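You operate a simulated robot arm through the tools that you are given. There is no shell and no other tool. Be economical: measure what you need, move in short steps, check, and stop when the job is done.

Carry out the task below with a simulated robot arm. There is one attempt and no reset: what you move stays moved.

## Task
Fit the 40 ml tube in the dose slide and dose the jar on the jar slide once.
Fine: the old tube goes on the wide mat; push the jar slide in and leave it in. Set down upright: square tube.

Only the result counts: the job must be done as asked and must still hold three seconds after the hand-in. Knocking over, shifting, dropping, spilling or breaking anything else fails it.

## Robot
A 7-joint arm with a two-finger parallel gripper, fixed in place. Base frame: the origin is at the foot of the arm, x ahead of it, y to its left, z up; the work surface is at about z = 840. Units: mm, degrees, N and s.
With the tool pointing down near the work surface it reaches from about 300 to 700 mm from the base axis. Its first joint turns from -66.0 to 66.0 degrees. Payload 1.57 kg.
The TCP is the grasp point between the finger pads, 30 mm short of the fingertips. In the tool frame z runs along the fingers and y along their closing line. Largest opening 110 mm; finger width 24, thickness 12; the body of the gripper, 48 by 112 mm, starts 78 mm behind the TCP.
Orientation is told as [roll, pitch, yaw] about the base's x, y, z axes, in that order, counted from this pose: with the fingers straight down and closing along the base's y, the tool's x points along the base's -x, its y along +y and its z along -z.

## Interface
- The arm moves only by the tool step_arm. Its argument "steps" is text: rows parted by semicolons, each of 7 numbers parted by spaces: the shift along the base's x, y, z in mm, then the turn, a rotation vector about the base's x, y, z in degrees, then the opening in per cent of the stroke, from 0 (shut) to 100 (fully open). In form: dx dy dz wx wy wz claw; .... A call has 1 to 10 rows; each row shifts and turns the commanded pose from where the row before left it. A row lasts 0.2 s, in which the tool goes at most 50 mm and 8.6 degrees; a call with a longer step from one row to the next is refused whole, and so is a gripper value outside its range. Where a pose cannot be reached the arm comes as near as it can. A force on the tool above 70 N (or 10 N above the force at the start of the call, whichever is more), or a blocked arm, ends the call early, and 0.2 s more pass. The fingers move at their own pace (about 108 mm/s each) and stop on an object; they squeeze with about 27 N. The grip force told is the motor's: it shows also when the fingers shut on nothing. Time passes only in rows, and 0.2 s behind the last, so rows that do not move let the fingers close. It gives the time, the measured TCP pose, the force on the tool (base axes), the opening and the grip force at its end, in the units of the frame above (readings bear some noise), with the torque about the TCP (base axes, N m) and any sound that the robot's microphone picked up.
- Cameras (640 x 400 px; columns grow to the right, rows downward): "scene" is fixed at [143.7, -378.8, 1401.1]; the picture's right is [0.92, -0.40, 0.00], its down [-0.24, -0.54, -0.81] and it looks along [0.32, 0.74, -0.59] (base axes); focal length 319 px, centre (320, 200). "wrist" rides on the gripper at [70, 16, -141] in the tool frame; the picture's right is [-0.23, 0.97, 0.00], its down [-0.85, -0.20, -0.48] and it looks along [-0.47, -0.11, 0.88] (tool axes); focal length 222 px, centre (320, 200).
- snapshot(camera): a new picture of that camera. The clock stands still meanwhile.
- probe_pixels(camera, pixels): for up to 12 pixels [column, row] of the newest picture of that camera ("zoom" is the newest enlarged one), the place [x, y, z] in the base frame of the surface seen there, good to about 2 mm. The clock stands still meanwhile.
- close_up(camera, box): a new picture of the part [left, top, right, bottom] of that camera's present view, enlarged. The clock stands still meanwhile.
- close_job(): hands the job in; it is judged then, once.

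Keep the steps short. Do not move on a guess: measure, check each grasp and each placing, and mend mistakes. In all there are 80 turns and 54 pictures (those below and enlarged ones count). Leave the gripper open and the arm clear of the work at the hand-in unless told otherwise, and finish with a single line.

The tools are called after "Request:" as a command line: name --argument value ..., lists and objects as JSON in quotes. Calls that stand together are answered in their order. step_arm: Moves the arm, as the interface text tells. Its arguments: {"type":"object","properties":{"steps":{"type":"string"}},"required":["steps"]} The other tools are called the same way: snapshot (camera) takes a picture; probe_pixels (camera, pixels) gives the place of the surface under pixels of a picture; close_up (camera, box) takes an enlarged picture of a part of a camera's view; close_job () hands the job in.

At the start:

```text
t: 0.0
eef_pos: [300.3, 166.1, 1169.2]
ee_rot: [-0.1, -0.1, -0.1]
force: [0.2, 0.1, -0.3]
torque: [-0.04, 0.0, 0.0]
finger_gap: 109.8
finger_force: 0.0
```

scene: 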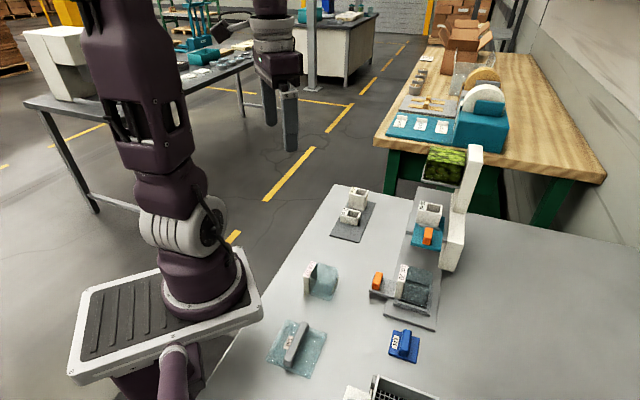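
wrist: 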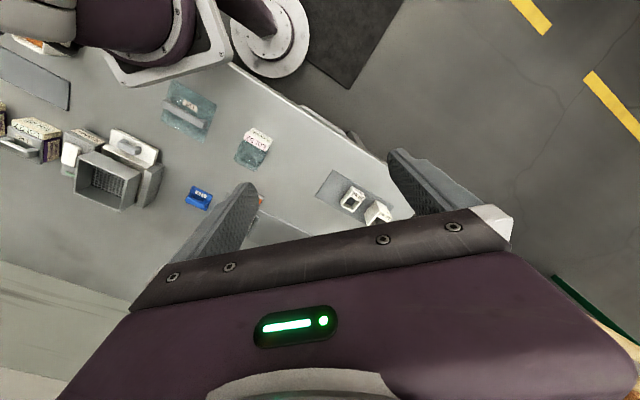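

I start by enlarging the work area in the scene view to read the parts.

Request:
close_up --camera "scene" --box '[310, 130, 500, 250]'

Request:
close_up --camera "scene" --box '[350, 240, 470, 340]'

Request:
close_up --camera "scene" --box '[240, 240, 460, 400]'

Request:
close_up --camera "wrist" --box '[0, 30, 420, 260]'

```text
3.33 times, centred on (405, 190) of scene
```

zoom: 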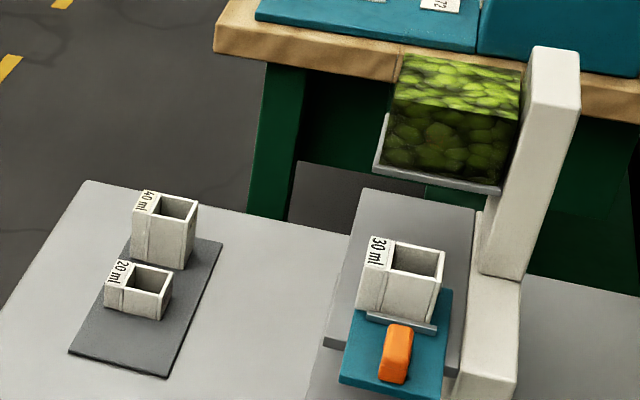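

```text
4.00 times, centred on (410, 290) of scene
```

zoom: 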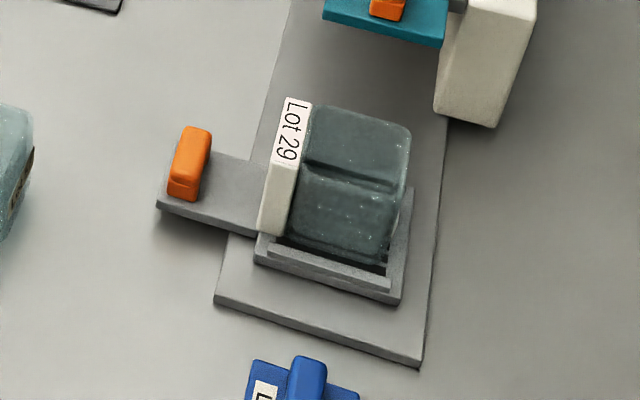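

```text
2.50 times, centred on (350, 320) of scene
```

zoom: 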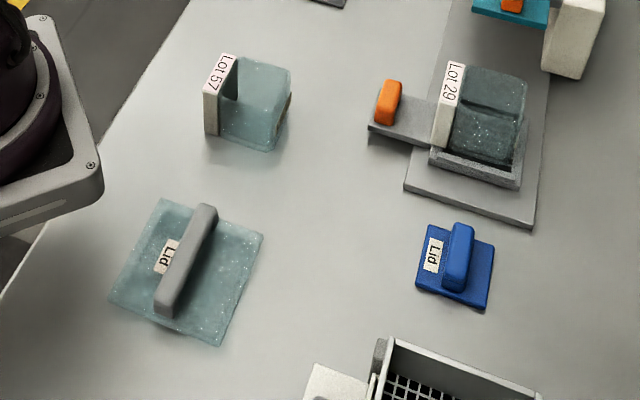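

```text
1.52 times, centred on (210, 145) of wrist
```

zoom: 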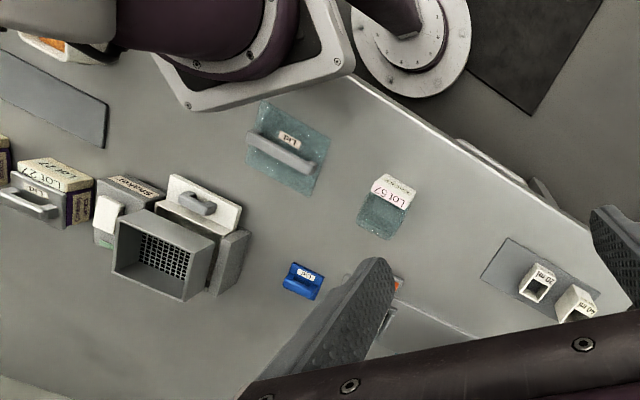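

I measure the main parts: tubes, slides, hopper, jar, mat in the scene picture.

Request:
close_up --camera "scene" --box '[320, 130, 520, 330]'

Request:
snapshot --camera "scene"

Request:
probe_pixels --camera "scene" --pixels '[[428, 233], [377, 279], [384, 293], [403, 280], [418, 283], [410, 300], [400, 318], [446, 265], [470, 150], [433, 183], [348, 230], [365, 203]]'

```text
2.00 times, centred on (420, 230) of scene
```

zoom: 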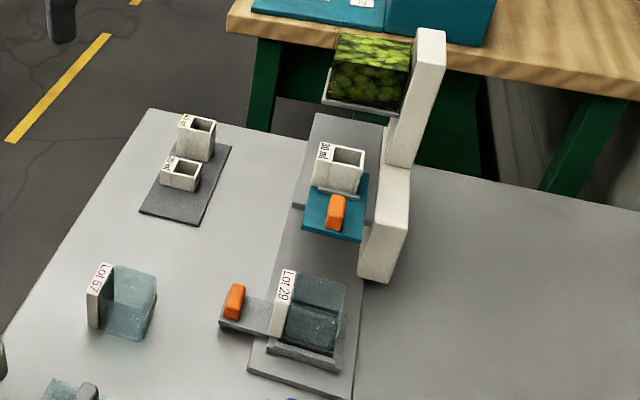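

```text
46 pictures are left
```

scene: 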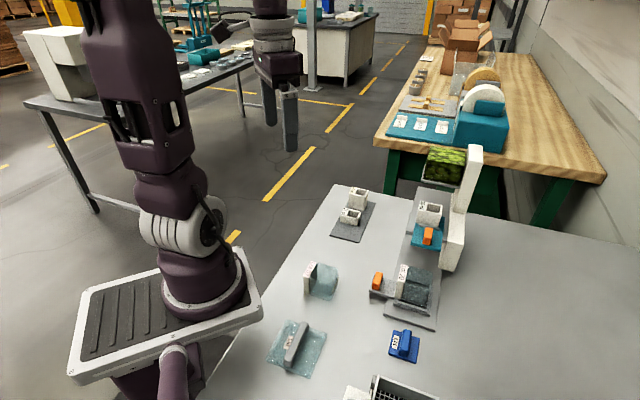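

```text
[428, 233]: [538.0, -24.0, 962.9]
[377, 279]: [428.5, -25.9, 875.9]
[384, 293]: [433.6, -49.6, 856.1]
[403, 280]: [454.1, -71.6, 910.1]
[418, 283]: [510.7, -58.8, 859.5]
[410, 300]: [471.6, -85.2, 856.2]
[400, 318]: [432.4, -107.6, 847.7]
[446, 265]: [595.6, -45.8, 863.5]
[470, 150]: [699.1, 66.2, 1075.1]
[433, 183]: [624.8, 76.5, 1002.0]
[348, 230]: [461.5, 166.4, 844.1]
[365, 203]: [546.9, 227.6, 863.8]
```

The dispenser: dose slide (teal, orange knob near (428,236)), jar slide with Lot 29 (knob at (377,281)). I move the open hand high above it for a look from above.

Request:
step_arm --steps "0 -45 10 0 0 0 100;0 -45 10 0 0 0 100;0 -45 10 0 0 0 100;0 -45 0 0 0 0 100;0 -26 0 0 0 0 100;0 0 0 0 0 0 100"

Request:
snapshot --camera "wrist"

Request:
snapshot --camera "scene"

```text
t: 1.4
eef_pos: [301.7, -40.2, 1197.1]
ee_rot: [0.0, -0.1, 0.0]
force: [-0.2, 0.3, 0.1]
torque: [-0.02, 0.01, 0.02]
finger_gap: 110.0
finger_force: 0.1
```

```text
45 pictures are left
```

wrist: 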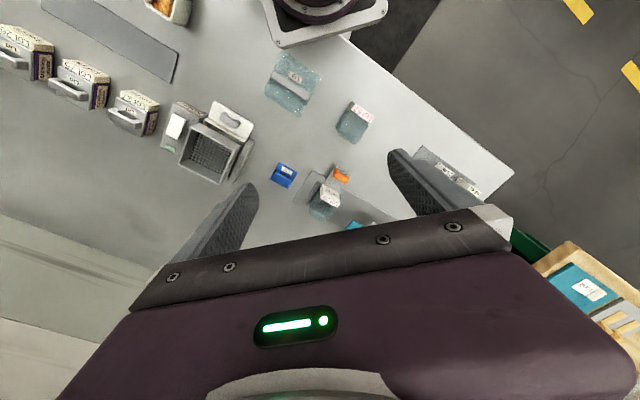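

```text
44 pictures are left
```

scene: 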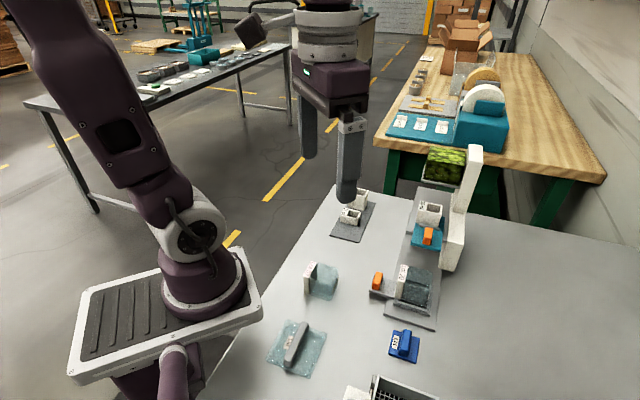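

The wrist view shows a second mat (top-left, around (125,40)). I measure both mats' corners.

Request:
probe_pixels --camera "wrist" --pixels '[[56, 6], [175, 80], [180, 55], [100, 8], [120, 40], [280, 30]]'

Request:
close_up --camera "wrist" --box '[0, 0, 300, 190]'

Request:
probe_pixels --camera "scene" --pixels '[[331, 235], [356, 241], [375, 204], [350, 223], [436, 248], [411, 243], [418, 211], [387, 314], [434, 329], [414, 187], [443, 191], [368, 290]]'

```text
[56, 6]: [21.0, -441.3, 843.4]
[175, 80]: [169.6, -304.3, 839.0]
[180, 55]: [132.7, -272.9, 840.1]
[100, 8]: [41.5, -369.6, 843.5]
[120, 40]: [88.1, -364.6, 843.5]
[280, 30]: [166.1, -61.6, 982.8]
```

```text
2.11 times, centred on (150, 95) of wrist
```

zoom: 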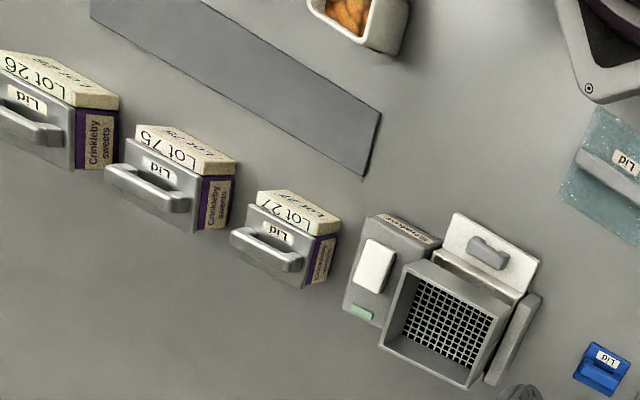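

```text
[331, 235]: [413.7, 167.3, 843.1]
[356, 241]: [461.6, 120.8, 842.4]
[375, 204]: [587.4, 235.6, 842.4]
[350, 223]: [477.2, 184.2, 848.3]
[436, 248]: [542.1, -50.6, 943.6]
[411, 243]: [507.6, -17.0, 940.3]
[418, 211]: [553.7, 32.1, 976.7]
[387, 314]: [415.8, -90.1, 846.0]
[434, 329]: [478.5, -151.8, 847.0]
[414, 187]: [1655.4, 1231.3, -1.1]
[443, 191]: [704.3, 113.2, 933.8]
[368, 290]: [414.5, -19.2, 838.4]
```

The near mat is about 67 mm wide, the far one about 48, so the near mat (with the 40 and 20 ml tubes) is the wide one. Next I look at the dispenser from above.

Request:
step_arm --steps "45 0 0 0 0 0 100;45 0 0 0 0 0 100;45 0 0 0 0 0 100;45 0 0 0 0 0 100;45 -10 0 0 0 0 100;10 0 0 0 0 0 100"

Request:
snapshot --camera "wrist"

```text
t: 2.8
eef_pos: [536.3, -50.9, 1198.8]
ee_rot: [0.0, 0.0, 0.0]
force: [0.0, 0.2, 0.4]
torque: [-0.02, 0.0, 0.01]
finger_gap: 110.2
finger_force: 0.0
```

```text
42 pictures are left
```

wrist: 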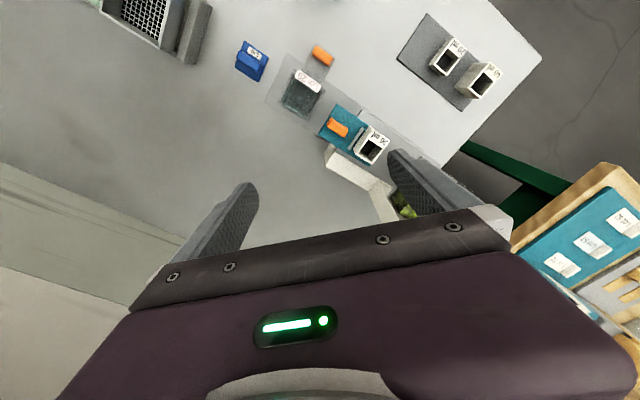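

Request:
close_up --camera "wrist" --box '[260, 30, 440, 220]'

Request:
probe_pixels --camera "wrist" --pixels '[[288, 56], [266, 95], [445, 165], [322, 56], [308, 82], [300, 97], [336, 128], [320, 133], [362, 135], [370, 148], [390, 142], [400, 205]]'

```text
2.11 times, centred on (350, 125) of wrist
```

zoom: 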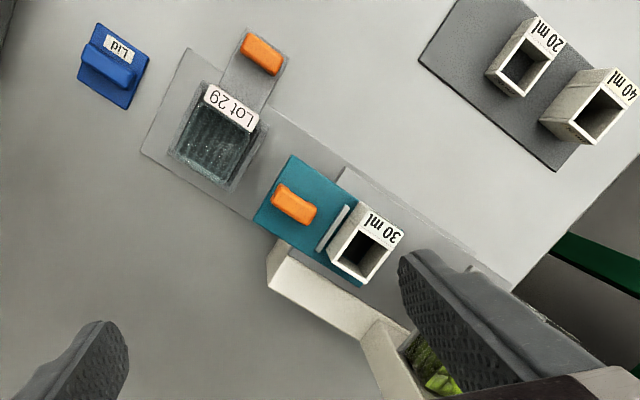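

```text
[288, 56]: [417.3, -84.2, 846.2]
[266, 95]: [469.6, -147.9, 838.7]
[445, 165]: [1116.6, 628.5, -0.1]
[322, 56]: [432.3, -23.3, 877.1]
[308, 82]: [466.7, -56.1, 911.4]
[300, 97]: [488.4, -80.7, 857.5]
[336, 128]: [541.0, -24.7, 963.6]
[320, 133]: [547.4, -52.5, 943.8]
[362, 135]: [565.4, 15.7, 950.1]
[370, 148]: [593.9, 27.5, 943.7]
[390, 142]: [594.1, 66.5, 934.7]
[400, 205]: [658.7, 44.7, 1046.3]
```

The dispenser axis runs diagonally; jar slides along the base plate under the dose deck. I measure details on the zoom: tubes, column, hopper lip.

Request:
close_up --camera "wrist" --box '[310, 90, 430, 220]'

Request:
close_up --camera "wrist" --box '[390, 10, 510, 110]'

Request:
probe_pixels --camera "zoom" --pixels '[[268, 130], [290, 155], [330, 185], [250, 205], [360, 230], [420, 250], [475, 335], [370, 380], [540, 290], [590, 310], [470, 370], [300, 260]]'

```text
3.08 times, centred on (370, 155) of wrist
```

zoom: 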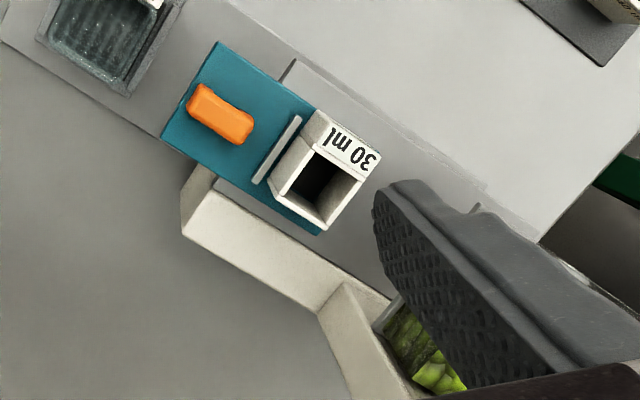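

```text
4.00 times, centred on (450, 60) of wrist
```

zoom: 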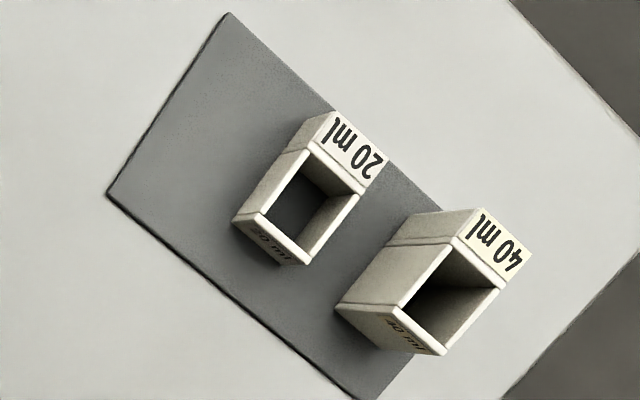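

```text
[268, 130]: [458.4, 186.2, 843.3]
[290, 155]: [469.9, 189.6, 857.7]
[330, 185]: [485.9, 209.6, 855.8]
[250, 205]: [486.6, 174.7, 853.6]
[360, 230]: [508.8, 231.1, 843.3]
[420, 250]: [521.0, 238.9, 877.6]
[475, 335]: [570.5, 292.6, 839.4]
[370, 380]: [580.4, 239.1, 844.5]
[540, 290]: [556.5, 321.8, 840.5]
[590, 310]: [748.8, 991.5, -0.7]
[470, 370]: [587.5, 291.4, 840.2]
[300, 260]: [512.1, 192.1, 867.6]
```

I probe the 40 ml and 20 ml rims and mat corners (newest zoom).

Request:
probe_pixels --camera "zoom" --pixels '[[484, 214], [527, 264], [496, 245], [440, 349], [401, 305], [345, 312], [420, 262], [254, 222], [304, 256], [340, 125], [230, 16], [110, 194]]'

Request:
close_up --camera "wrist" --box '[310, 90, 430, 220]'

Request:
probe_pixels --camera "zoom" --pixels '[[350, 145], [314, 225], [274, 185], [320, 114], [378, 160], [318, 185], [278, 150], [222, 115], [190, 225], [335, 300], [345, 290], [385, 320]]'

```text
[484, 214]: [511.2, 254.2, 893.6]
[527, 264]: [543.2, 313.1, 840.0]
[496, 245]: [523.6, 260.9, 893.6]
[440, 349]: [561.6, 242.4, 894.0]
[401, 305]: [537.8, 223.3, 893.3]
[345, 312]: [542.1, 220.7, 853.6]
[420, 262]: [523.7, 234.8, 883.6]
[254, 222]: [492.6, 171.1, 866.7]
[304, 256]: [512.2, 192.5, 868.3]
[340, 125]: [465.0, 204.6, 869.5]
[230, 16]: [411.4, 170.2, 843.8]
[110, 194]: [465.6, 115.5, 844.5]
```

```text
3.08 times, centred on (370, 155) of wrist
```

zoom: 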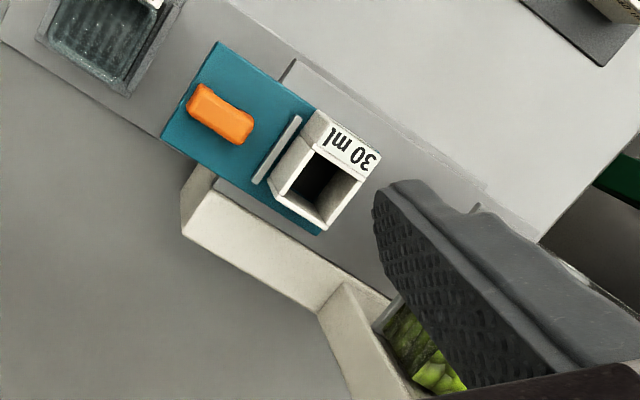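

```text
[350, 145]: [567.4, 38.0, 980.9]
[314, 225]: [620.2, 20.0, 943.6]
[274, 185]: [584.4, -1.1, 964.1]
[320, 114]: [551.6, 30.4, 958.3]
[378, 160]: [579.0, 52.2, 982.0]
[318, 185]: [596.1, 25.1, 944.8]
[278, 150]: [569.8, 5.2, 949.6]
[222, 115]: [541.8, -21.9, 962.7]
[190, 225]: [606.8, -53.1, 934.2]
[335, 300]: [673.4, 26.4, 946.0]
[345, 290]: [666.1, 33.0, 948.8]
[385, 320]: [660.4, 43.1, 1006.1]
```

Tubes share the dispenser's yaw (~40°). Now the deck's left edge, jar tray, and jar knob for the push path.

Request:
probe_pixels --camera "zoom" --pixels '[[296, 62], [290, 68], [400, 140], [390, 170], [217, 45], [165, 132], [316, 232], [262, 190], [300, 120], [200, 180], [480, 207], [420, 180]]'

Request:
close_up --camera "wrist" --box '[260, 40, 350, 120]'

Request:
probe_pixels --camera "zoom" --pixels '[[397, 60], [485, 55], [520, 165], [375, 138], [440, 110], [410, 140], [320, 270], [180, 330], [290, 440], [410, 300], [280, 260], [300, 310]]'

```text
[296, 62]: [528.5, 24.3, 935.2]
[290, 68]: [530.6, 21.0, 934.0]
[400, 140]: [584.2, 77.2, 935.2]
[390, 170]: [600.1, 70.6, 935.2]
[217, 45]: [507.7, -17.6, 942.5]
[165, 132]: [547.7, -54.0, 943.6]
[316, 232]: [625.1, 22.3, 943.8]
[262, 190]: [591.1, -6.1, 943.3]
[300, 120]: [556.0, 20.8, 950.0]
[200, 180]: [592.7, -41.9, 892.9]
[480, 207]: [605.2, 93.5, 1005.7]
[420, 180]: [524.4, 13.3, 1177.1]
```

```text
5.00 times, centred on (305, 80) of wrist
```

zoom: 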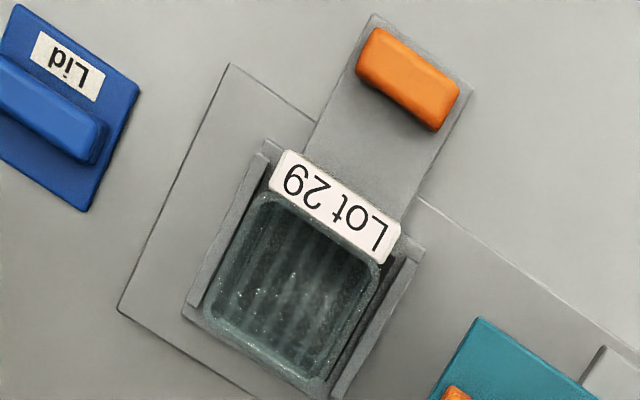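

```text
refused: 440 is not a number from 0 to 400
```

Request:
probe_pixels --camera "zoom" --pixels '[[375, 18], [470, 88], [408, 215], [375, 35], [455, 90], [435, 125], [408, 75], [280, 160], [395, 240], [230, 68], [122, 308], [270, 152]]'

```text
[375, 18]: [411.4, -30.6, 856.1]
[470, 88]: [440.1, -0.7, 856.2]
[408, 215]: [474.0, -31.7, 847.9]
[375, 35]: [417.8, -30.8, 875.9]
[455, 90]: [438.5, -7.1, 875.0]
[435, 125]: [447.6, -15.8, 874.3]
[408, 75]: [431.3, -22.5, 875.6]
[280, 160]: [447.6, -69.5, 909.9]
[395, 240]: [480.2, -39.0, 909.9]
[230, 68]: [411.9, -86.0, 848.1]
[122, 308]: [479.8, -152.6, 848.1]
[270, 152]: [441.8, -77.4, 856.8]
```

Axis is 45°. Jar slide knob: centre (431,-22.5), top z 876; deck edge is 37 mm clear of the push path. I close the fingers, turn to yaw -45 and go above the spot behind the knob, (399.5,-51.6).

Request:
step_arm --steps "-23 0 0 0 0 -7.5 0;-23 0 0 0 0 -7.5 0;-23 0 0 0 0 -7.5 0;-23 0 0 0 0 -7.5 0;-23 0 0 0 0 -7.5 0;-22 -1 0 0 0 -7.5 0;0 0 -45 0 0 0 0;0 0 -45 0 0 0 0;0 0 -45 0 0 0 0;0 0 0 0 0 0 0"

```text
t: 5.0
eef_pos: [398.1, -53.3, 1063.7]
ee_rot: [0.0, -0.1, -45.0]
force: [0.6, -0.1, -0.1]
torque: [-0.02, -0.01, 0.0]
finger_gap: 0.3
finger_force: 21.3
```

I lower to z≈893 behind the knob and check with the scene camera.

Request:
step_arm --steps "0 0 -45 0 0 0 0;0 0 -45 0 0 0 0;0 0 -45 0 0 0 0;0 0 -35 0 0 0 0;0 0 0 0 0 0 0"

Request:
close_up --camera "scene" --box '[320, 200, 480, 340]'

```text
t: 6.2
eef_pos: [401.6, -50.7, 893.3]
ee_rot: [0.0, 0.0, -45.0]
force: [-0.7, 0.5, -0.6]
torque: [0.01, 0.02, -0.01]
finger_gap: 0.0
finger_force: 21.2
```

```text
2.86 times, centred on (400, 270) of scene
```

zoom: 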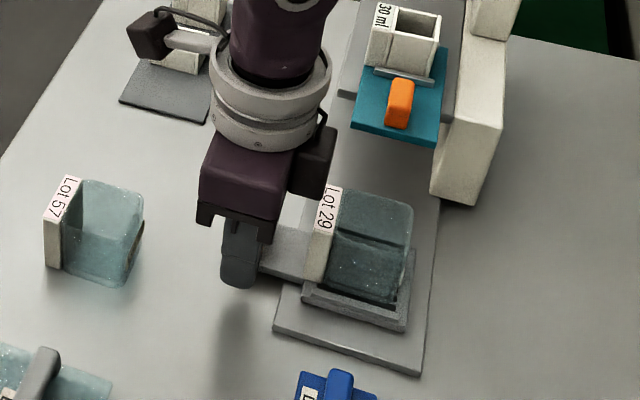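

Fingers are behind the knob. I push along (+x,+y) gently.

Request:
step_arm --steps "8 8 0 0 0 0 0;8 8 0 0 0 0 0;8 8 0 0 0 0 0;8 8 0 0 0 0 0;8 8 0 0 0 0 0"

Request:
close_up --camera "scene" --box '[320, 200, 480, 340]'

```text
t: 7.4
eef_pos: [439.6, -11.3, 892.8]
ee_rot: [0.1, 0.0, -45.0]
force: [0.2, -0.4, 0.0]
torque: [-0.04, 0.01, 0.0]
finger_gap: 0.0
finger_force: 20.8
```

```text
2.86 times, centred on (400, 270) of scene
```

zoom: 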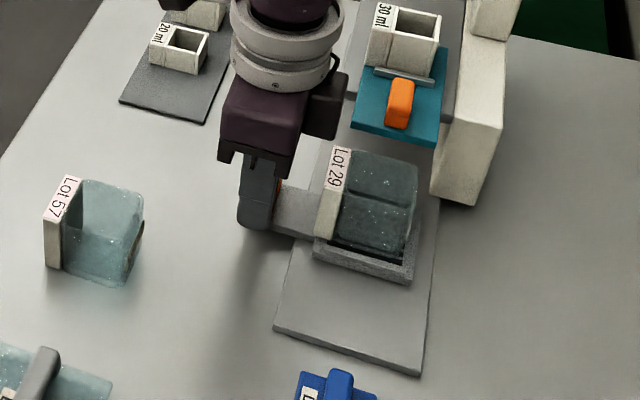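

The slide glides freely along the plate. I continue in.

Request:
step_arm --steps "8 8 0 0 0 0 0;8 8 0 0 0 0 0;8 8 0 0 0 0 0;8 8 0 0 0 0 0;8 8 0 0 0 0 0;6 6 0 0 0 0 0"

Request:
close_up --camera "scene" --box '[320, 160, 480, 300]'

```text
t: 8.8
eef_pos: [486.0, 35.2, 894.4]
ee_rot: [0.0, 0.0, -45.2]
force: [-0.4, 0.6, 0.4]
torque: [0.01, -0.03, 0.0]
finger_gap: 0.0
finger_force: 20.5
```

```text
2.86 times, centred on (400, 230) of scene
```

zoom: 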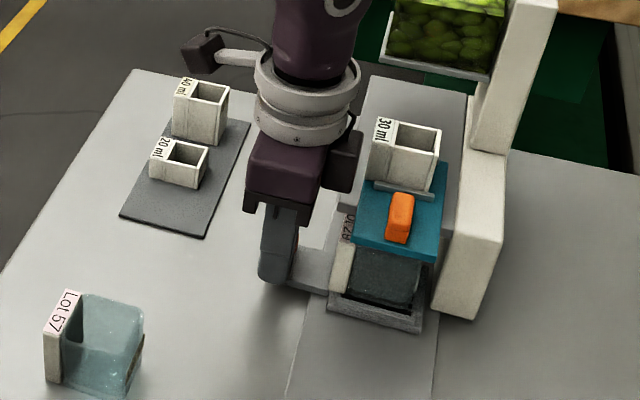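

Still moving freely (u≈369). I keep pushing in small steps towards the stop.

Request:
step_arm --steps "5 5 0 0 0 0 0;5 5 0 0 0 0 0;5 5 0 0 0 0 0;4 4 0 0 0 0 0;4 4 0 0 0 0 0;0 0 0 0 0 0 0"

```text
t: 10.2
eef_pos: [507.3, 58.0, 894.2]
ee_rot: [0.0, 0.0, -45.0]
force: [-0.2, -1.0, -0.8]
torque: [-0.02, -0.01, 0.01]
finger_gap: 0.1
finger_force: 21.4
```

Request:
step_arm --steps "2 2 0 0 0 0 0;2 2 0 0 0 0 0;0 0 0 0 0 0 0"

Request:
close_up --camera "scene" --box '[360, 170, 480, 280]'

```text
t: 11.0
eef_pos: [509.9, 59.4, 892.9]
ee_rot: [-0.3, 0.1, -45.1]
force: [-16.1, -14.4, 5.3]
torque: [-0.29, 0.35, -0.1]
finger_gap: 0.0
finger_force: 21.1
```

```text
3.64 times, centred on (420, 225) of scene
```

zoom: 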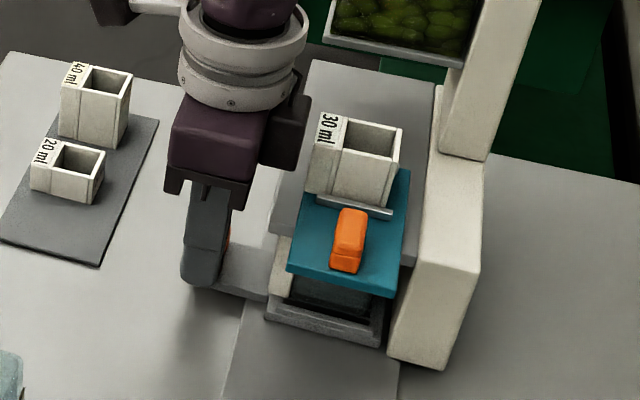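

Stop reached (about 21 N) with jar at u≈430, right under the tube position. I back off and raise, turning towards yaw +45.

Request:
step_arm --steps "-8 -8 0 0 0 0 0;-8 -8 0 0 0 0 0;0 0 45 0 0 0 0;0 0 45 0 0 0 0;0 0 45 0 0 0 0;0 0 45 0 0 8 50;0 0 0 0 0 8 60;0 0 0 0 0 8 60;0 0 0 0 0 8 60;0 0 0 0 0 8 60"

Request:
step_arm --steps "15 -5 0 0 0 8 60;15 0 0 0 0 8 60;15 0 0 0 0 8 60;15 0 0 0 0 8 60;15 -5 0 0 0 8 60;11 -3 0 0 0 8 60;0 0 0 0 0 2 60;0 0 0 0 0 0 60"

Request:
snapshot --camera "wrist"

```text
t: 13.2
eef_pos: [495.7, 45.3, 1073.8]
ee_rot: [0.0, 0.0, -4.9]
force: [-0.6, -0.4, 0.2]
torque: [-0.03, -0.01, 0.04]
finger_gap: 66.0
finger_force: 0.1
```

```text
t: 15.0
eef_pos: [581.4, 31.9, 1073.2]
ee_rot: [0.1, 0.0, 45.1]
force: [-0.4, -0.2, -0.4]
torque: [0.02, 0.01, 0.02]
finger_gap: 65.7
finger_force: 0.1
```

```text
32 pictures are left
```

wrist: 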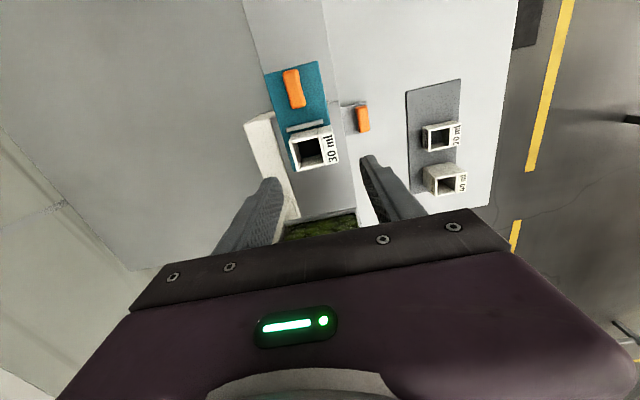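

Now I measure the tube, fence, column and hopper from this aligned view.

Request:
close_up --camera "wrist" --box '[240, 60, 380, 240]'

Request:
probe_pixels --camera "wrist" --pixels '[[291, 137], [334, 130], [338, 160], [297, 168], [331, 147], [313, 170], [305, 125], [293, 88], [273, 140], [290, 195], [320, 220], [362, 118]]'

Request:
close_up --camera "wrist" --box '[390, 70, 490, 210]'

Request:
probe_pixels --camera "wrist" --pixels '[[406, 91], [460, 80], [410, 193], [427, 130], [461, 127], [462, 146], [427, 150], [432, 177], [465, 173], [466, 191], [435, 193], [460, 183]]'

```text
2.22 times, centred on (310, 150) of wrist
```

zoom: 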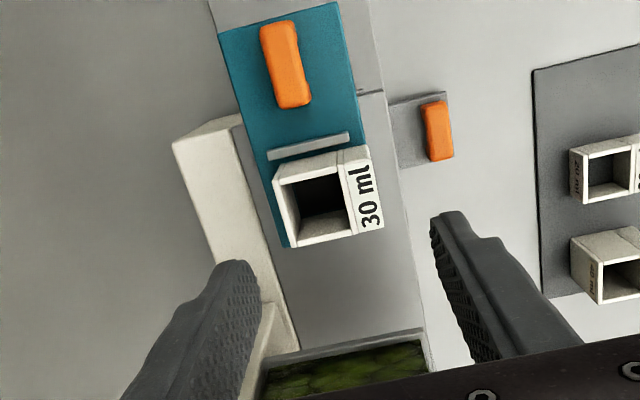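

```text
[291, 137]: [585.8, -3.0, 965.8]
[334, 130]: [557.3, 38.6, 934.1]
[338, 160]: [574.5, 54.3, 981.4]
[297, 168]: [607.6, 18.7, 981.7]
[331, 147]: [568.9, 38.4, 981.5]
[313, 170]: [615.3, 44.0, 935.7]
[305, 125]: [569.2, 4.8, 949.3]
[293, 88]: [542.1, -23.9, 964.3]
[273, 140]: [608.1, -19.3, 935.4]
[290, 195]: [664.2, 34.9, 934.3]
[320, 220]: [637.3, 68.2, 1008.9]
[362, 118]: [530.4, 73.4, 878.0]
```

```text
2.86 times, centred on (440, 140) of wrist
```

zoom: 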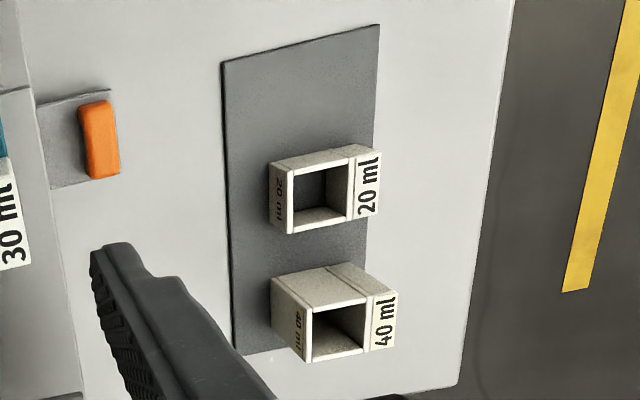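

```text
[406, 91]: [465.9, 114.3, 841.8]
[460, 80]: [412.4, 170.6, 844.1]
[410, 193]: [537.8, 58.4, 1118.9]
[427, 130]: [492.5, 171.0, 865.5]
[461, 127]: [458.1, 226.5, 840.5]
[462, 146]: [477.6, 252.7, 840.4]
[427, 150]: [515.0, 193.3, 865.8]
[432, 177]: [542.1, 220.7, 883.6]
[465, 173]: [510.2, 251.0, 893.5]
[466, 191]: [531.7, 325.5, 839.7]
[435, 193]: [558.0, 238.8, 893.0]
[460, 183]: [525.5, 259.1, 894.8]
```

Tube centre ≈ (580.5, 26.2), top z 981.5. I centre, narrow the opening to ~62 mm and lower over it.

Request:
step_arm --steps "-1 -5.5 0 0 0 0 56;0 0 -30 0 0 0 56;0 0 -30 0 0 0 56;0 0 -20 0 0 0 56;0 0 -15 0 0 0 56;0 0 0 0 0 0 56"

Request:
close_up --camera "wrist" --box '[200, 60, 440, 260]'

```text
t: 16.4
eef_pos: [579.4, 27.2, 977.7]
ee_rot: [0.1, 0.0, 45.0]
force: [1.3, -0.3, 0.2]
torque: [-0.02, 0.0, -0.02]
finger_gap: 61.4
finger_force: 0.1
```

```text
2.00 times, centred on (320, 160) of wrist
```

zoom: 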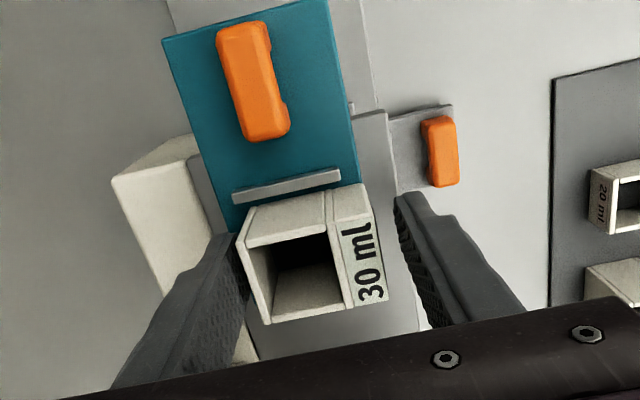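

Fingers straddle the tube. I shift 1 mm to centre and close.

Request:
step_arm --steps "1 -1 0 0 0 0 56;0 0 0 0 0 0 46;0 0 0 0 0 0 30;0 0 0 0 0 0 30;0 0 0 0 0 0 30"

```text
t: 17.6
eef_pos: [580.8, 25.6, 979.7]
ee_rot: [-0.1, 0.0, 45.0]
force: [-0.2, -0.5, -0.5]
torque: [-0.01, 0.0, -0.02]
finger_gap: 46.8
finger_force: 27.3
```

Gripped at 46.8 mm (27 N). Lift and check.

Request:
step_arm --steps "0 0 10 0 0 0 30;0 0 20 0 0 0 30;0 0 30 0 0 0 30;0 0 20 0 0 0 30;0 0 0 0 0 0 30"

Request:
snapshot --camera "wrist"

```text
t: 18.8
eef_pos: [581.5, 26.9, 1059.1]
ee_rot: [-0.1, 0.0, 45.0]
force: [-0.6, -0.1, -0.7]
torque: [-0.01, 0.0, 0.0]
finger_gap: 46.8
finger_force: 27.1
```

```text
28 pictures are left
```

wrist: 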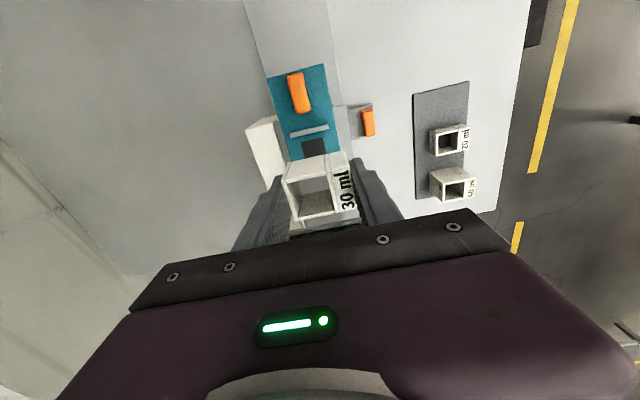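

Tube is lifted; the slide hole is visible. I carry it over the free end of the wide mat, target (459,163).

Request:
step_arm --steps "-24.5 27.3 0 0 0 0 30;-24.5 27.3 0 0 0 0 30;-24.5 27.3 0 0 0 0 30;-24.5 27.3 0 0 0 0 30;-24.6 27.2 0 0 0 0 30;0 0 -45 0 0 0 30;0 0 -45 0 0 0 30;0 0 -40 0 0 0 30;0 0 -25 0 0 0 30;0 0 0 0 0 0 30"

Request:
snapshot --camera "wrist"

Request:
close_up --camera "scene" --box '[300, 160, 420, 260]'

```text
t: 21.0
eef_pos: [459.4, 160.6, 902.5]
ee_rot: [-0.1, -0.1, 45.0]
force: [-0.6, -0.3, 0.4]
torque: [-0.01, 0.01, 0.04]
finger_gap: 47.1
finger_force: 27.0
```

```text
27 pictures are left
```

wrist: 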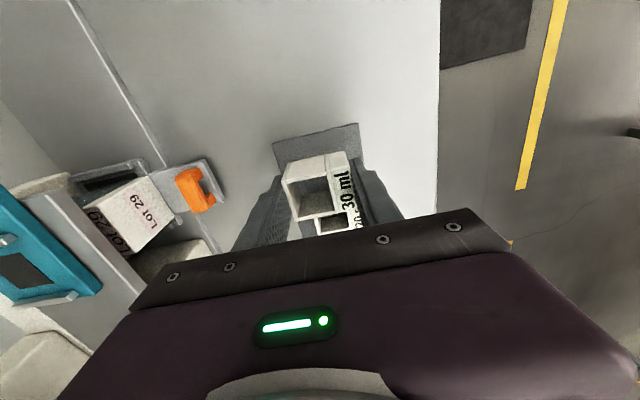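

```text
4.00 times, centred on (360, 210) of scene
```

zoom: 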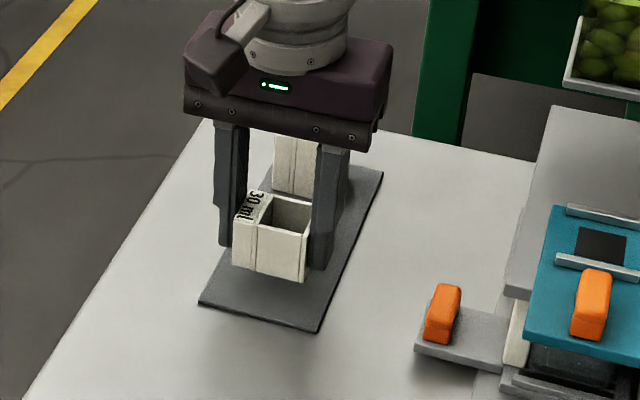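

Well placed over the mat. I lower gently until contact.

Request:
step_arm --steps "0 0 -10 0 0 0 30;0 0 -7 0 0 0 30;0 0 -3 0 0 0 30;0 0 -2 0 0 0 30;0 0 0 0 0 0 30"

```text
t: 22.2
eef_pos: [458.1, 162.4, 882.2]
ee_rot: [0.0, 0.0, 44.9]
force: [0.4, -0.1, -0.2]
torque: [-0.02, -0.03, 0.01]
finger_gap: 46.5
finger_force: 27.1
```

Request:
step_arm --steps "0 0 -1 0 0 0 30;0 0 -1 0 0 0 30;0 0 0 0 0 0 30"

```text
t: 23.0
eef_pos: [458.6, 161.9, 878.8]
ee_rot: [0.0, 0.1, 45.0]
force: [-0.5, 0.0, 0.5]
torque: [-0.01, 0.01, 0.0]
finger_gap: 46.9
finger_force: 27.2
```

Request:
step_arm --steps "0 0 -1 0 0 0 30;0 0 0 0 0 0 30"

Request:
close_up --camera "scene" --box '[320, 180, 400, 250]'

```text
t: 23.6
eef_pos: [458.6, 162.4, 878.6]
ee_rot: [0.0, -0.1, 45.0]
force: [0.0, -0.6, 18.5]
torque: [0.0, -0.02, 0.03]
finger_gap: 46.6
finger_force: 27.2
```

```text
5.71 times, centred on (360, 215) of scene
```

zoom: 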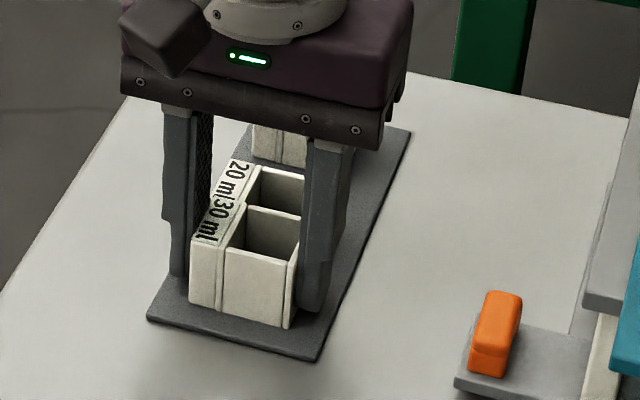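

Contact felt (18 N). I release and lift, then move above the 40 ml tube, centre ≈ (536,249... to be measured).

Request:
step_arm --steps "0 0 0 0 0 0 50;0 0 0 0 0 0 60;0 0 0 0 0 0 60;0 0 30 0 0 0 60;0 0 40 0 0 0 60;0 0 40 0 0 0 60;0 0 40 0 0 0 60;0 0 0 0 0 0 60"

Request:
snapshot --camera "wrist"

Request:
close_up --camera "scene" --box '[320, 170, 400, 250]'

```text
t: 25.4
eef_pos: [459.8, 161.4, 1028.1]
ee_rot: [-0.1, 0.0, 45.0]
force: [0.1, 0.9, 1.0]
torque: [-0.01, -0.02, 0.04]
finger_gap: 66.0
finger_force: 0.1
```

```text
24 pictures are left
```

wrist: 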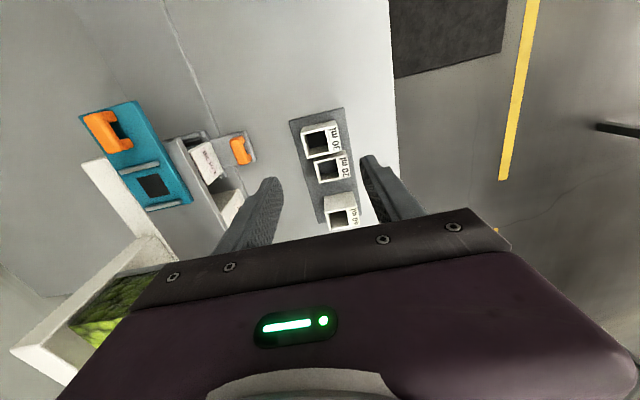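

```text
5.00 times, centred on (360, 210) of scene
```

zoom: 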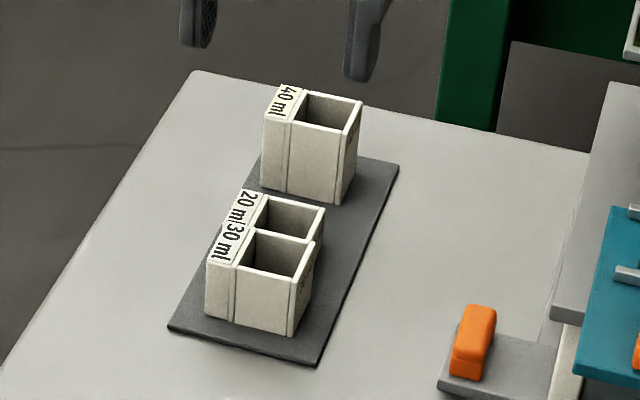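

The 30 ml tube stands upright on the mat. I measure the 40 ml tube in this view.

Request:
close_up --camera "wrist" --box '[300, 110, 370, 240]'

Request:
probe_pixels --camera "wrist" --pixels '[[327, 209], [354, 206], [359, 222], [331, 228], [340, 208], [352, 215], [325, 215], [340, 202], [344, 228], [356, 224]]'

```text
3.08 times, centred on (335, 175) of wrist
```

zoom: 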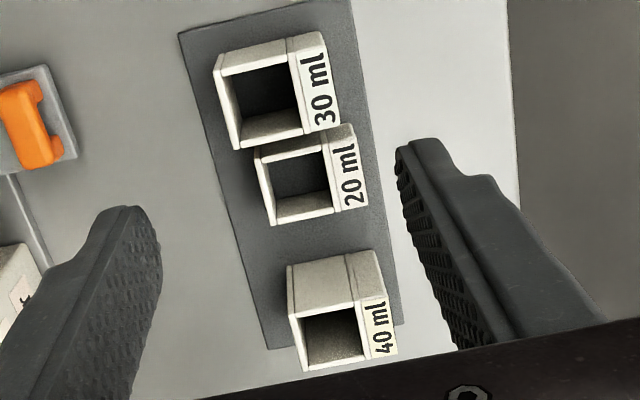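

```text
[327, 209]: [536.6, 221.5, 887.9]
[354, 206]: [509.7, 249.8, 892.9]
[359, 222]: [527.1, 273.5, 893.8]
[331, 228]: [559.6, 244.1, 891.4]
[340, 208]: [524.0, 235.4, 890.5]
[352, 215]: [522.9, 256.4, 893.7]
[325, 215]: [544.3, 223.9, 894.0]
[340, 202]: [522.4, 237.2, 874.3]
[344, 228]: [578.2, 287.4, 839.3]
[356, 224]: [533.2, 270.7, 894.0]
```

40 ml tube centre ≈ (535.8, 247.7), top 894. I move above and lower to z≈879 with opening 66.

Request:
step_arm --steps "25 29 0 0 0 0 58;25 29 0 0 0 0 58;26 28.3 0 0 0 0 58;0 0 -40 0 0 0 58;0 0 -40 0 0 0 58;0 0 -30 0 0 0 58;0 0 0 0 0 0 58"

Request:
close_up --camera "scene" --box '[320, 150, 400, 250]'

```text
t: 27.0
eef_pos: [537.2, 248.0, 920.6]
ee_rot: [-0.1, 0.1, 45.1]
force: [0.5, -0.1, 0.0]
torque: [-0.05, 0.0, 0.03]
finger_gap: 63.8
finger_force: 0.0
```

```text
4.00 times, centred on (360, 200) of scene
```

zoom: 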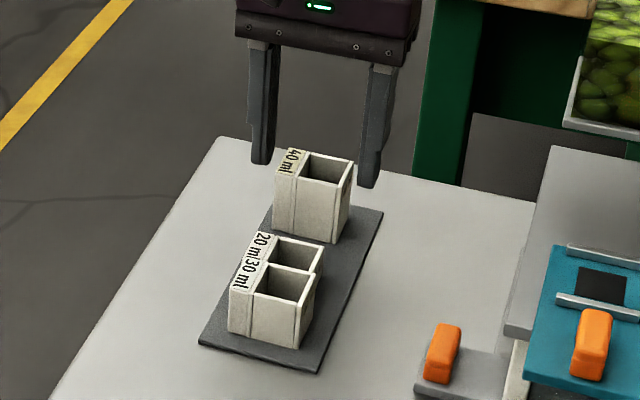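

Straddling looks right. Lower and close.

Request:
step_arm --steps "0 0 -20 0 0 0 58;0 0 -15 0 0 0 58;0 0 -6 0 0 0 58;0 0 0 0 0 0 58;0 0 0 0 0 0 45;0 0 0 0 0 0 30;0 0 0 0 0 0 30;0 0 0 0 0 0 30"

```text
t: 28.8
eef_pos: [535.6, 248.6, 877.8]
ee_rot: [0.1, 0.0, 44.9]
force: [0.4, -0.5, -0.6]
torque: [0.0, 0.01, -0.03]
finger_gap: 46.7
finger_force: 27.4
```

Gripped (46.7 mm). While the arm is still, I probe the slide's fences and hole in the last scene zoom.

Request:
probe_pixels --camera "zoom" --pixels '[[560, 297], [620, 309], [572, 249], [630, 259], [582, 270], [622, 277], [616, 303], [576, 296], [545, 300], [600, 252]]'

Request:
step_arm --steps "0 0 10 0 0 0 30;0 0 30 0 0 0 30;0 0 45 0 0 0 30;0 0 45 0 0 0 30;0 0 45 0 0 0 30;0 0 15 0 0 0 30;0 0 0 0 0 0 30"

Request:
snapshot --camera "wrist"

```text
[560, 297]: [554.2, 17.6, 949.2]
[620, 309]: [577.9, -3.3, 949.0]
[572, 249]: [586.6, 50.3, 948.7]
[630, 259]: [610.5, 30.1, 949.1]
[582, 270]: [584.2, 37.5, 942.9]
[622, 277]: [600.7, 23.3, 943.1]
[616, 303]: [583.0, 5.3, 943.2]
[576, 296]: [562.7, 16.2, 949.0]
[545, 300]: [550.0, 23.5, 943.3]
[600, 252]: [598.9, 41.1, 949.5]
```

```text
t: 30.4
eef_pos: [536.8, 249.2, 1068.6]
ee_rot: [0.0, 0.0, 45.0]
force: [-0.4, 0.1, -0.4]
torque: [-0.01, 0.0, 0.02]
finger_gap: 46.8
finger_force: 26.9
```

```text
20 pictures are left
```

wrist: 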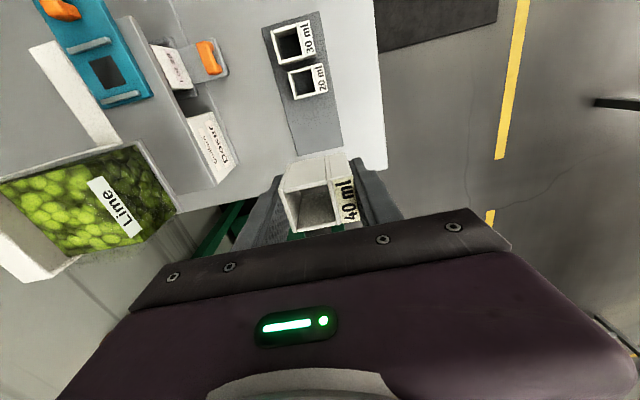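

I check how the 40 ml tube sits in the grip by probing its near wall and rim.

Request:
close_up --camera "wrist" --box '[260, 130, 380, 240]'

Request:
probe_pixels --camera "wrist" --pixels '[[300, 180], [320, 175], [338, 165], [290, 230], [347, 222], [340, 185], [330, 226]]'

```text
3.64 times, centred on (320, 185) of wrist
```

zoom: 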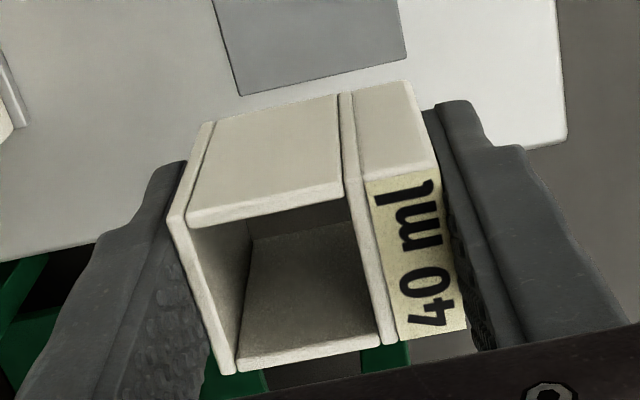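

```text
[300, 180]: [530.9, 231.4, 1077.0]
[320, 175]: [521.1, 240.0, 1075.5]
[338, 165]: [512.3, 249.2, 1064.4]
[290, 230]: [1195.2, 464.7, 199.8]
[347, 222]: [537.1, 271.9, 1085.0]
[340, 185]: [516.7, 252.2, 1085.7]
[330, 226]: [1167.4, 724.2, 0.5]
```

The tube sits centred like the 30 ml did. I carry it first along the mat away from the hopper, then across to above the slide hole.

Request:
step_arm --steps "-29.7 -30 0 0 0 0 30;-29.7 -30 0 0 0 0 30;-29.8 -30.2 0 0 0 0 30;33.2 -33.3 0 0 0 0 30;33.2 -33.3 0 0 0 0 30;33.2 -33.3 0 0 0 0 30;33.4 -33.2 0 0 0 0 30;0 0 -30 0 0 0 30;0 0 -15 0 0 0 30;0 0 0 0 0 0 30"

Request:
close_up --camera "scene" --box '[380, 160, 480, 260]'

Request:
snapshot --camera "wrist"

```text
t: 32.6
eef_pos: [579.5, 25.1, 1023.5]
ee_rot: [0.0, 0.0, 45.0]
force: [0.0, 0.3, 0.1]
torque: [0.0, -0.01, 0.03]
finger_gap: 46.8
finger_force: 27.1
```

```text
4.00 times, centred on (430, 210) of scene
```

zoom: 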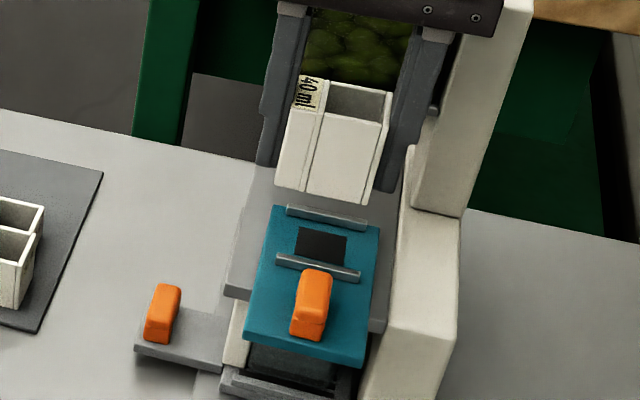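

```text
17 pictures are left
```

wrist: 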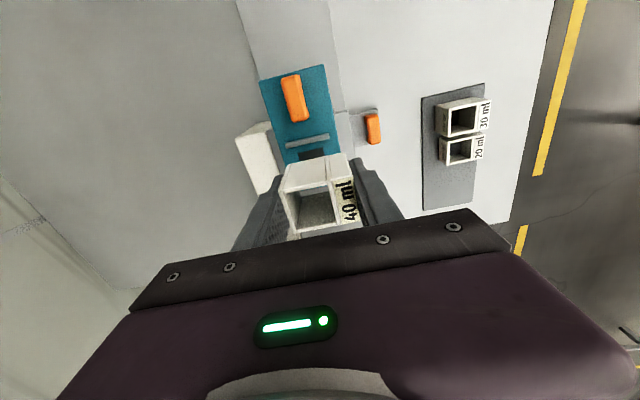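

Request:
probe_pixels --camera "wrist" --pixels '[[300, 178], [312, 176], [322, 174], [340, 165], [305, 140], [308, 143], [312, 148], [322, 136]]'

Request:
step_arm --steps "0 0 0 0 0 0 30"

```text
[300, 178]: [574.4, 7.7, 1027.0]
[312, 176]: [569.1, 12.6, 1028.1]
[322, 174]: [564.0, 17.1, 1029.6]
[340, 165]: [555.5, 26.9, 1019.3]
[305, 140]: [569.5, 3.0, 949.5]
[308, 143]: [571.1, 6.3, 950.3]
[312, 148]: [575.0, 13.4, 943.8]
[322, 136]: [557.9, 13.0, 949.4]
```

```text
t: 33.0
eef_pos: [579.5, 24.9, 1023.3]
ee_rot: [0.0, 0.1, 45.0]
force: [-0.8, -0.9, -0.5]
torque: [0.0, 0.0, 0.02]
finger_gap: 46.9
finger_force: 27.3
```

Wall at u≈411.4 versus 412 for the original; I nudge +1 mm and lower towards the seat (expected TCP z ≈ 978.5).

Request:
step_arm --steps "0.8 0.8 0 0 0 0 30;0 0 -20 0 0 0 30;0 0 -12 0 0 0 30;0 0 -5 0 0 0 30;0 0 -3 0 0 0 30;0 0 -2 0 0 0 30;0 0 0 0 0 0 30"

Request:
close_up --camera "scene" --box '[390, 180, 470, 260]'

```text
t: 34.6
eef_pos: [579.7, 26.3, 980.2]
ee_rot: [0.0, -0.1, 45.0]
force: [-0.1, -0.2, -0.4]
torque: [0.01, 0.01, 0.02]
finger_gap: 47.0
finger_force: 26.7
```

```text
5.00 times, centred on (430, 220) of scene
```

zoom: 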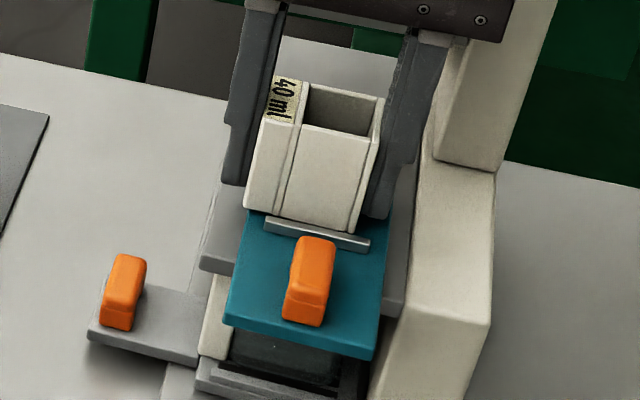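

Inside the fences, no force yet. I feel for contact in 1 mm steps.

Request:
step_arm --steps "0 0 -1 0 0 0 30;0 0 -1 0 0 0 30;0 0 0 0 0 0 30"

```text
t: 35.4
eef_pos: [580.6, 25.8, 978.8]
ee_rot: [0.1, 0.0, 45.0]
force: [0.0, -0.5, -0.4]
torque: [-0.01, 0.02, 0.01]
finger_gap: 46.7
finger_force: 26.6
```

Request:
step_arm --steps "0 0 -1 0 0 0 30;0 0 0 0 0 0 30"

```text
t: 36.0
eef_pos: [580.0, 25.4, 977.5]
ee_rot: [0.1, -0.1, 45.0]
force: [0.7, -0.4, 4.6]
torque: [0.05, -0.01, 0.01]
finger_gap: 46.6
finger_force: 26.9
```

Contact (4.6 N) at the expected height. I release and lift straight up.

Request:
step_arm --steps "0 0 0 0 0 0 50;0 0 0 0 0 0 57;0 0 0 0 0 0 57;0 0 15 0 0 0 57;0 0 35 0 0 0 57;0 0 45 0 0 0 57;0 0 0 0 0 0 57"

Request:
snapshot --camera "wrist"

Request:
probe_pixels --camera "wrist" --pixels '[[293, 88], [286, 70], [300, 70], [301, 105], [298, 148], [320, 142], [330, 150], [306, 124]]'

```text
t: 37.6
eef_pos: [577.2, 25.9, 1072.7]
ee_rot: [-0.1, 0.1, 45.0]
force: [0.3, 0.4, -0.6]
torque: [0.03, 0.01, -0.02]
finger_gap: 62.4
finger_force: 0.1
```

```text
15 pictures are left
```

wrist: 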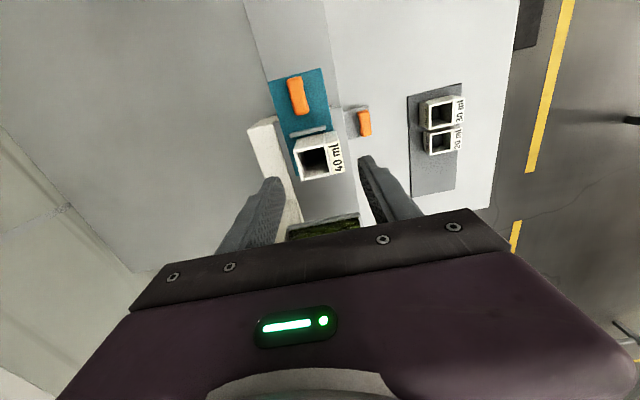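

```text
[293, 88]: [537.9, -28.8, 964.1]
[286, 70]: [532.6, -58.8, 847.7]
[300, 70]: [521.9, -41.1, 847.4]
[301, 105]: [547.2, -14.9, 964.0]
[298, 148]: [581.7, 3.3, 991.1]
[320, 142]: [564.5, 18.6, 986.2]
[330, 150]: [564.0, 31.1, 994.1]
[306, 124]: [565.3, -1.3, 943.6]
```

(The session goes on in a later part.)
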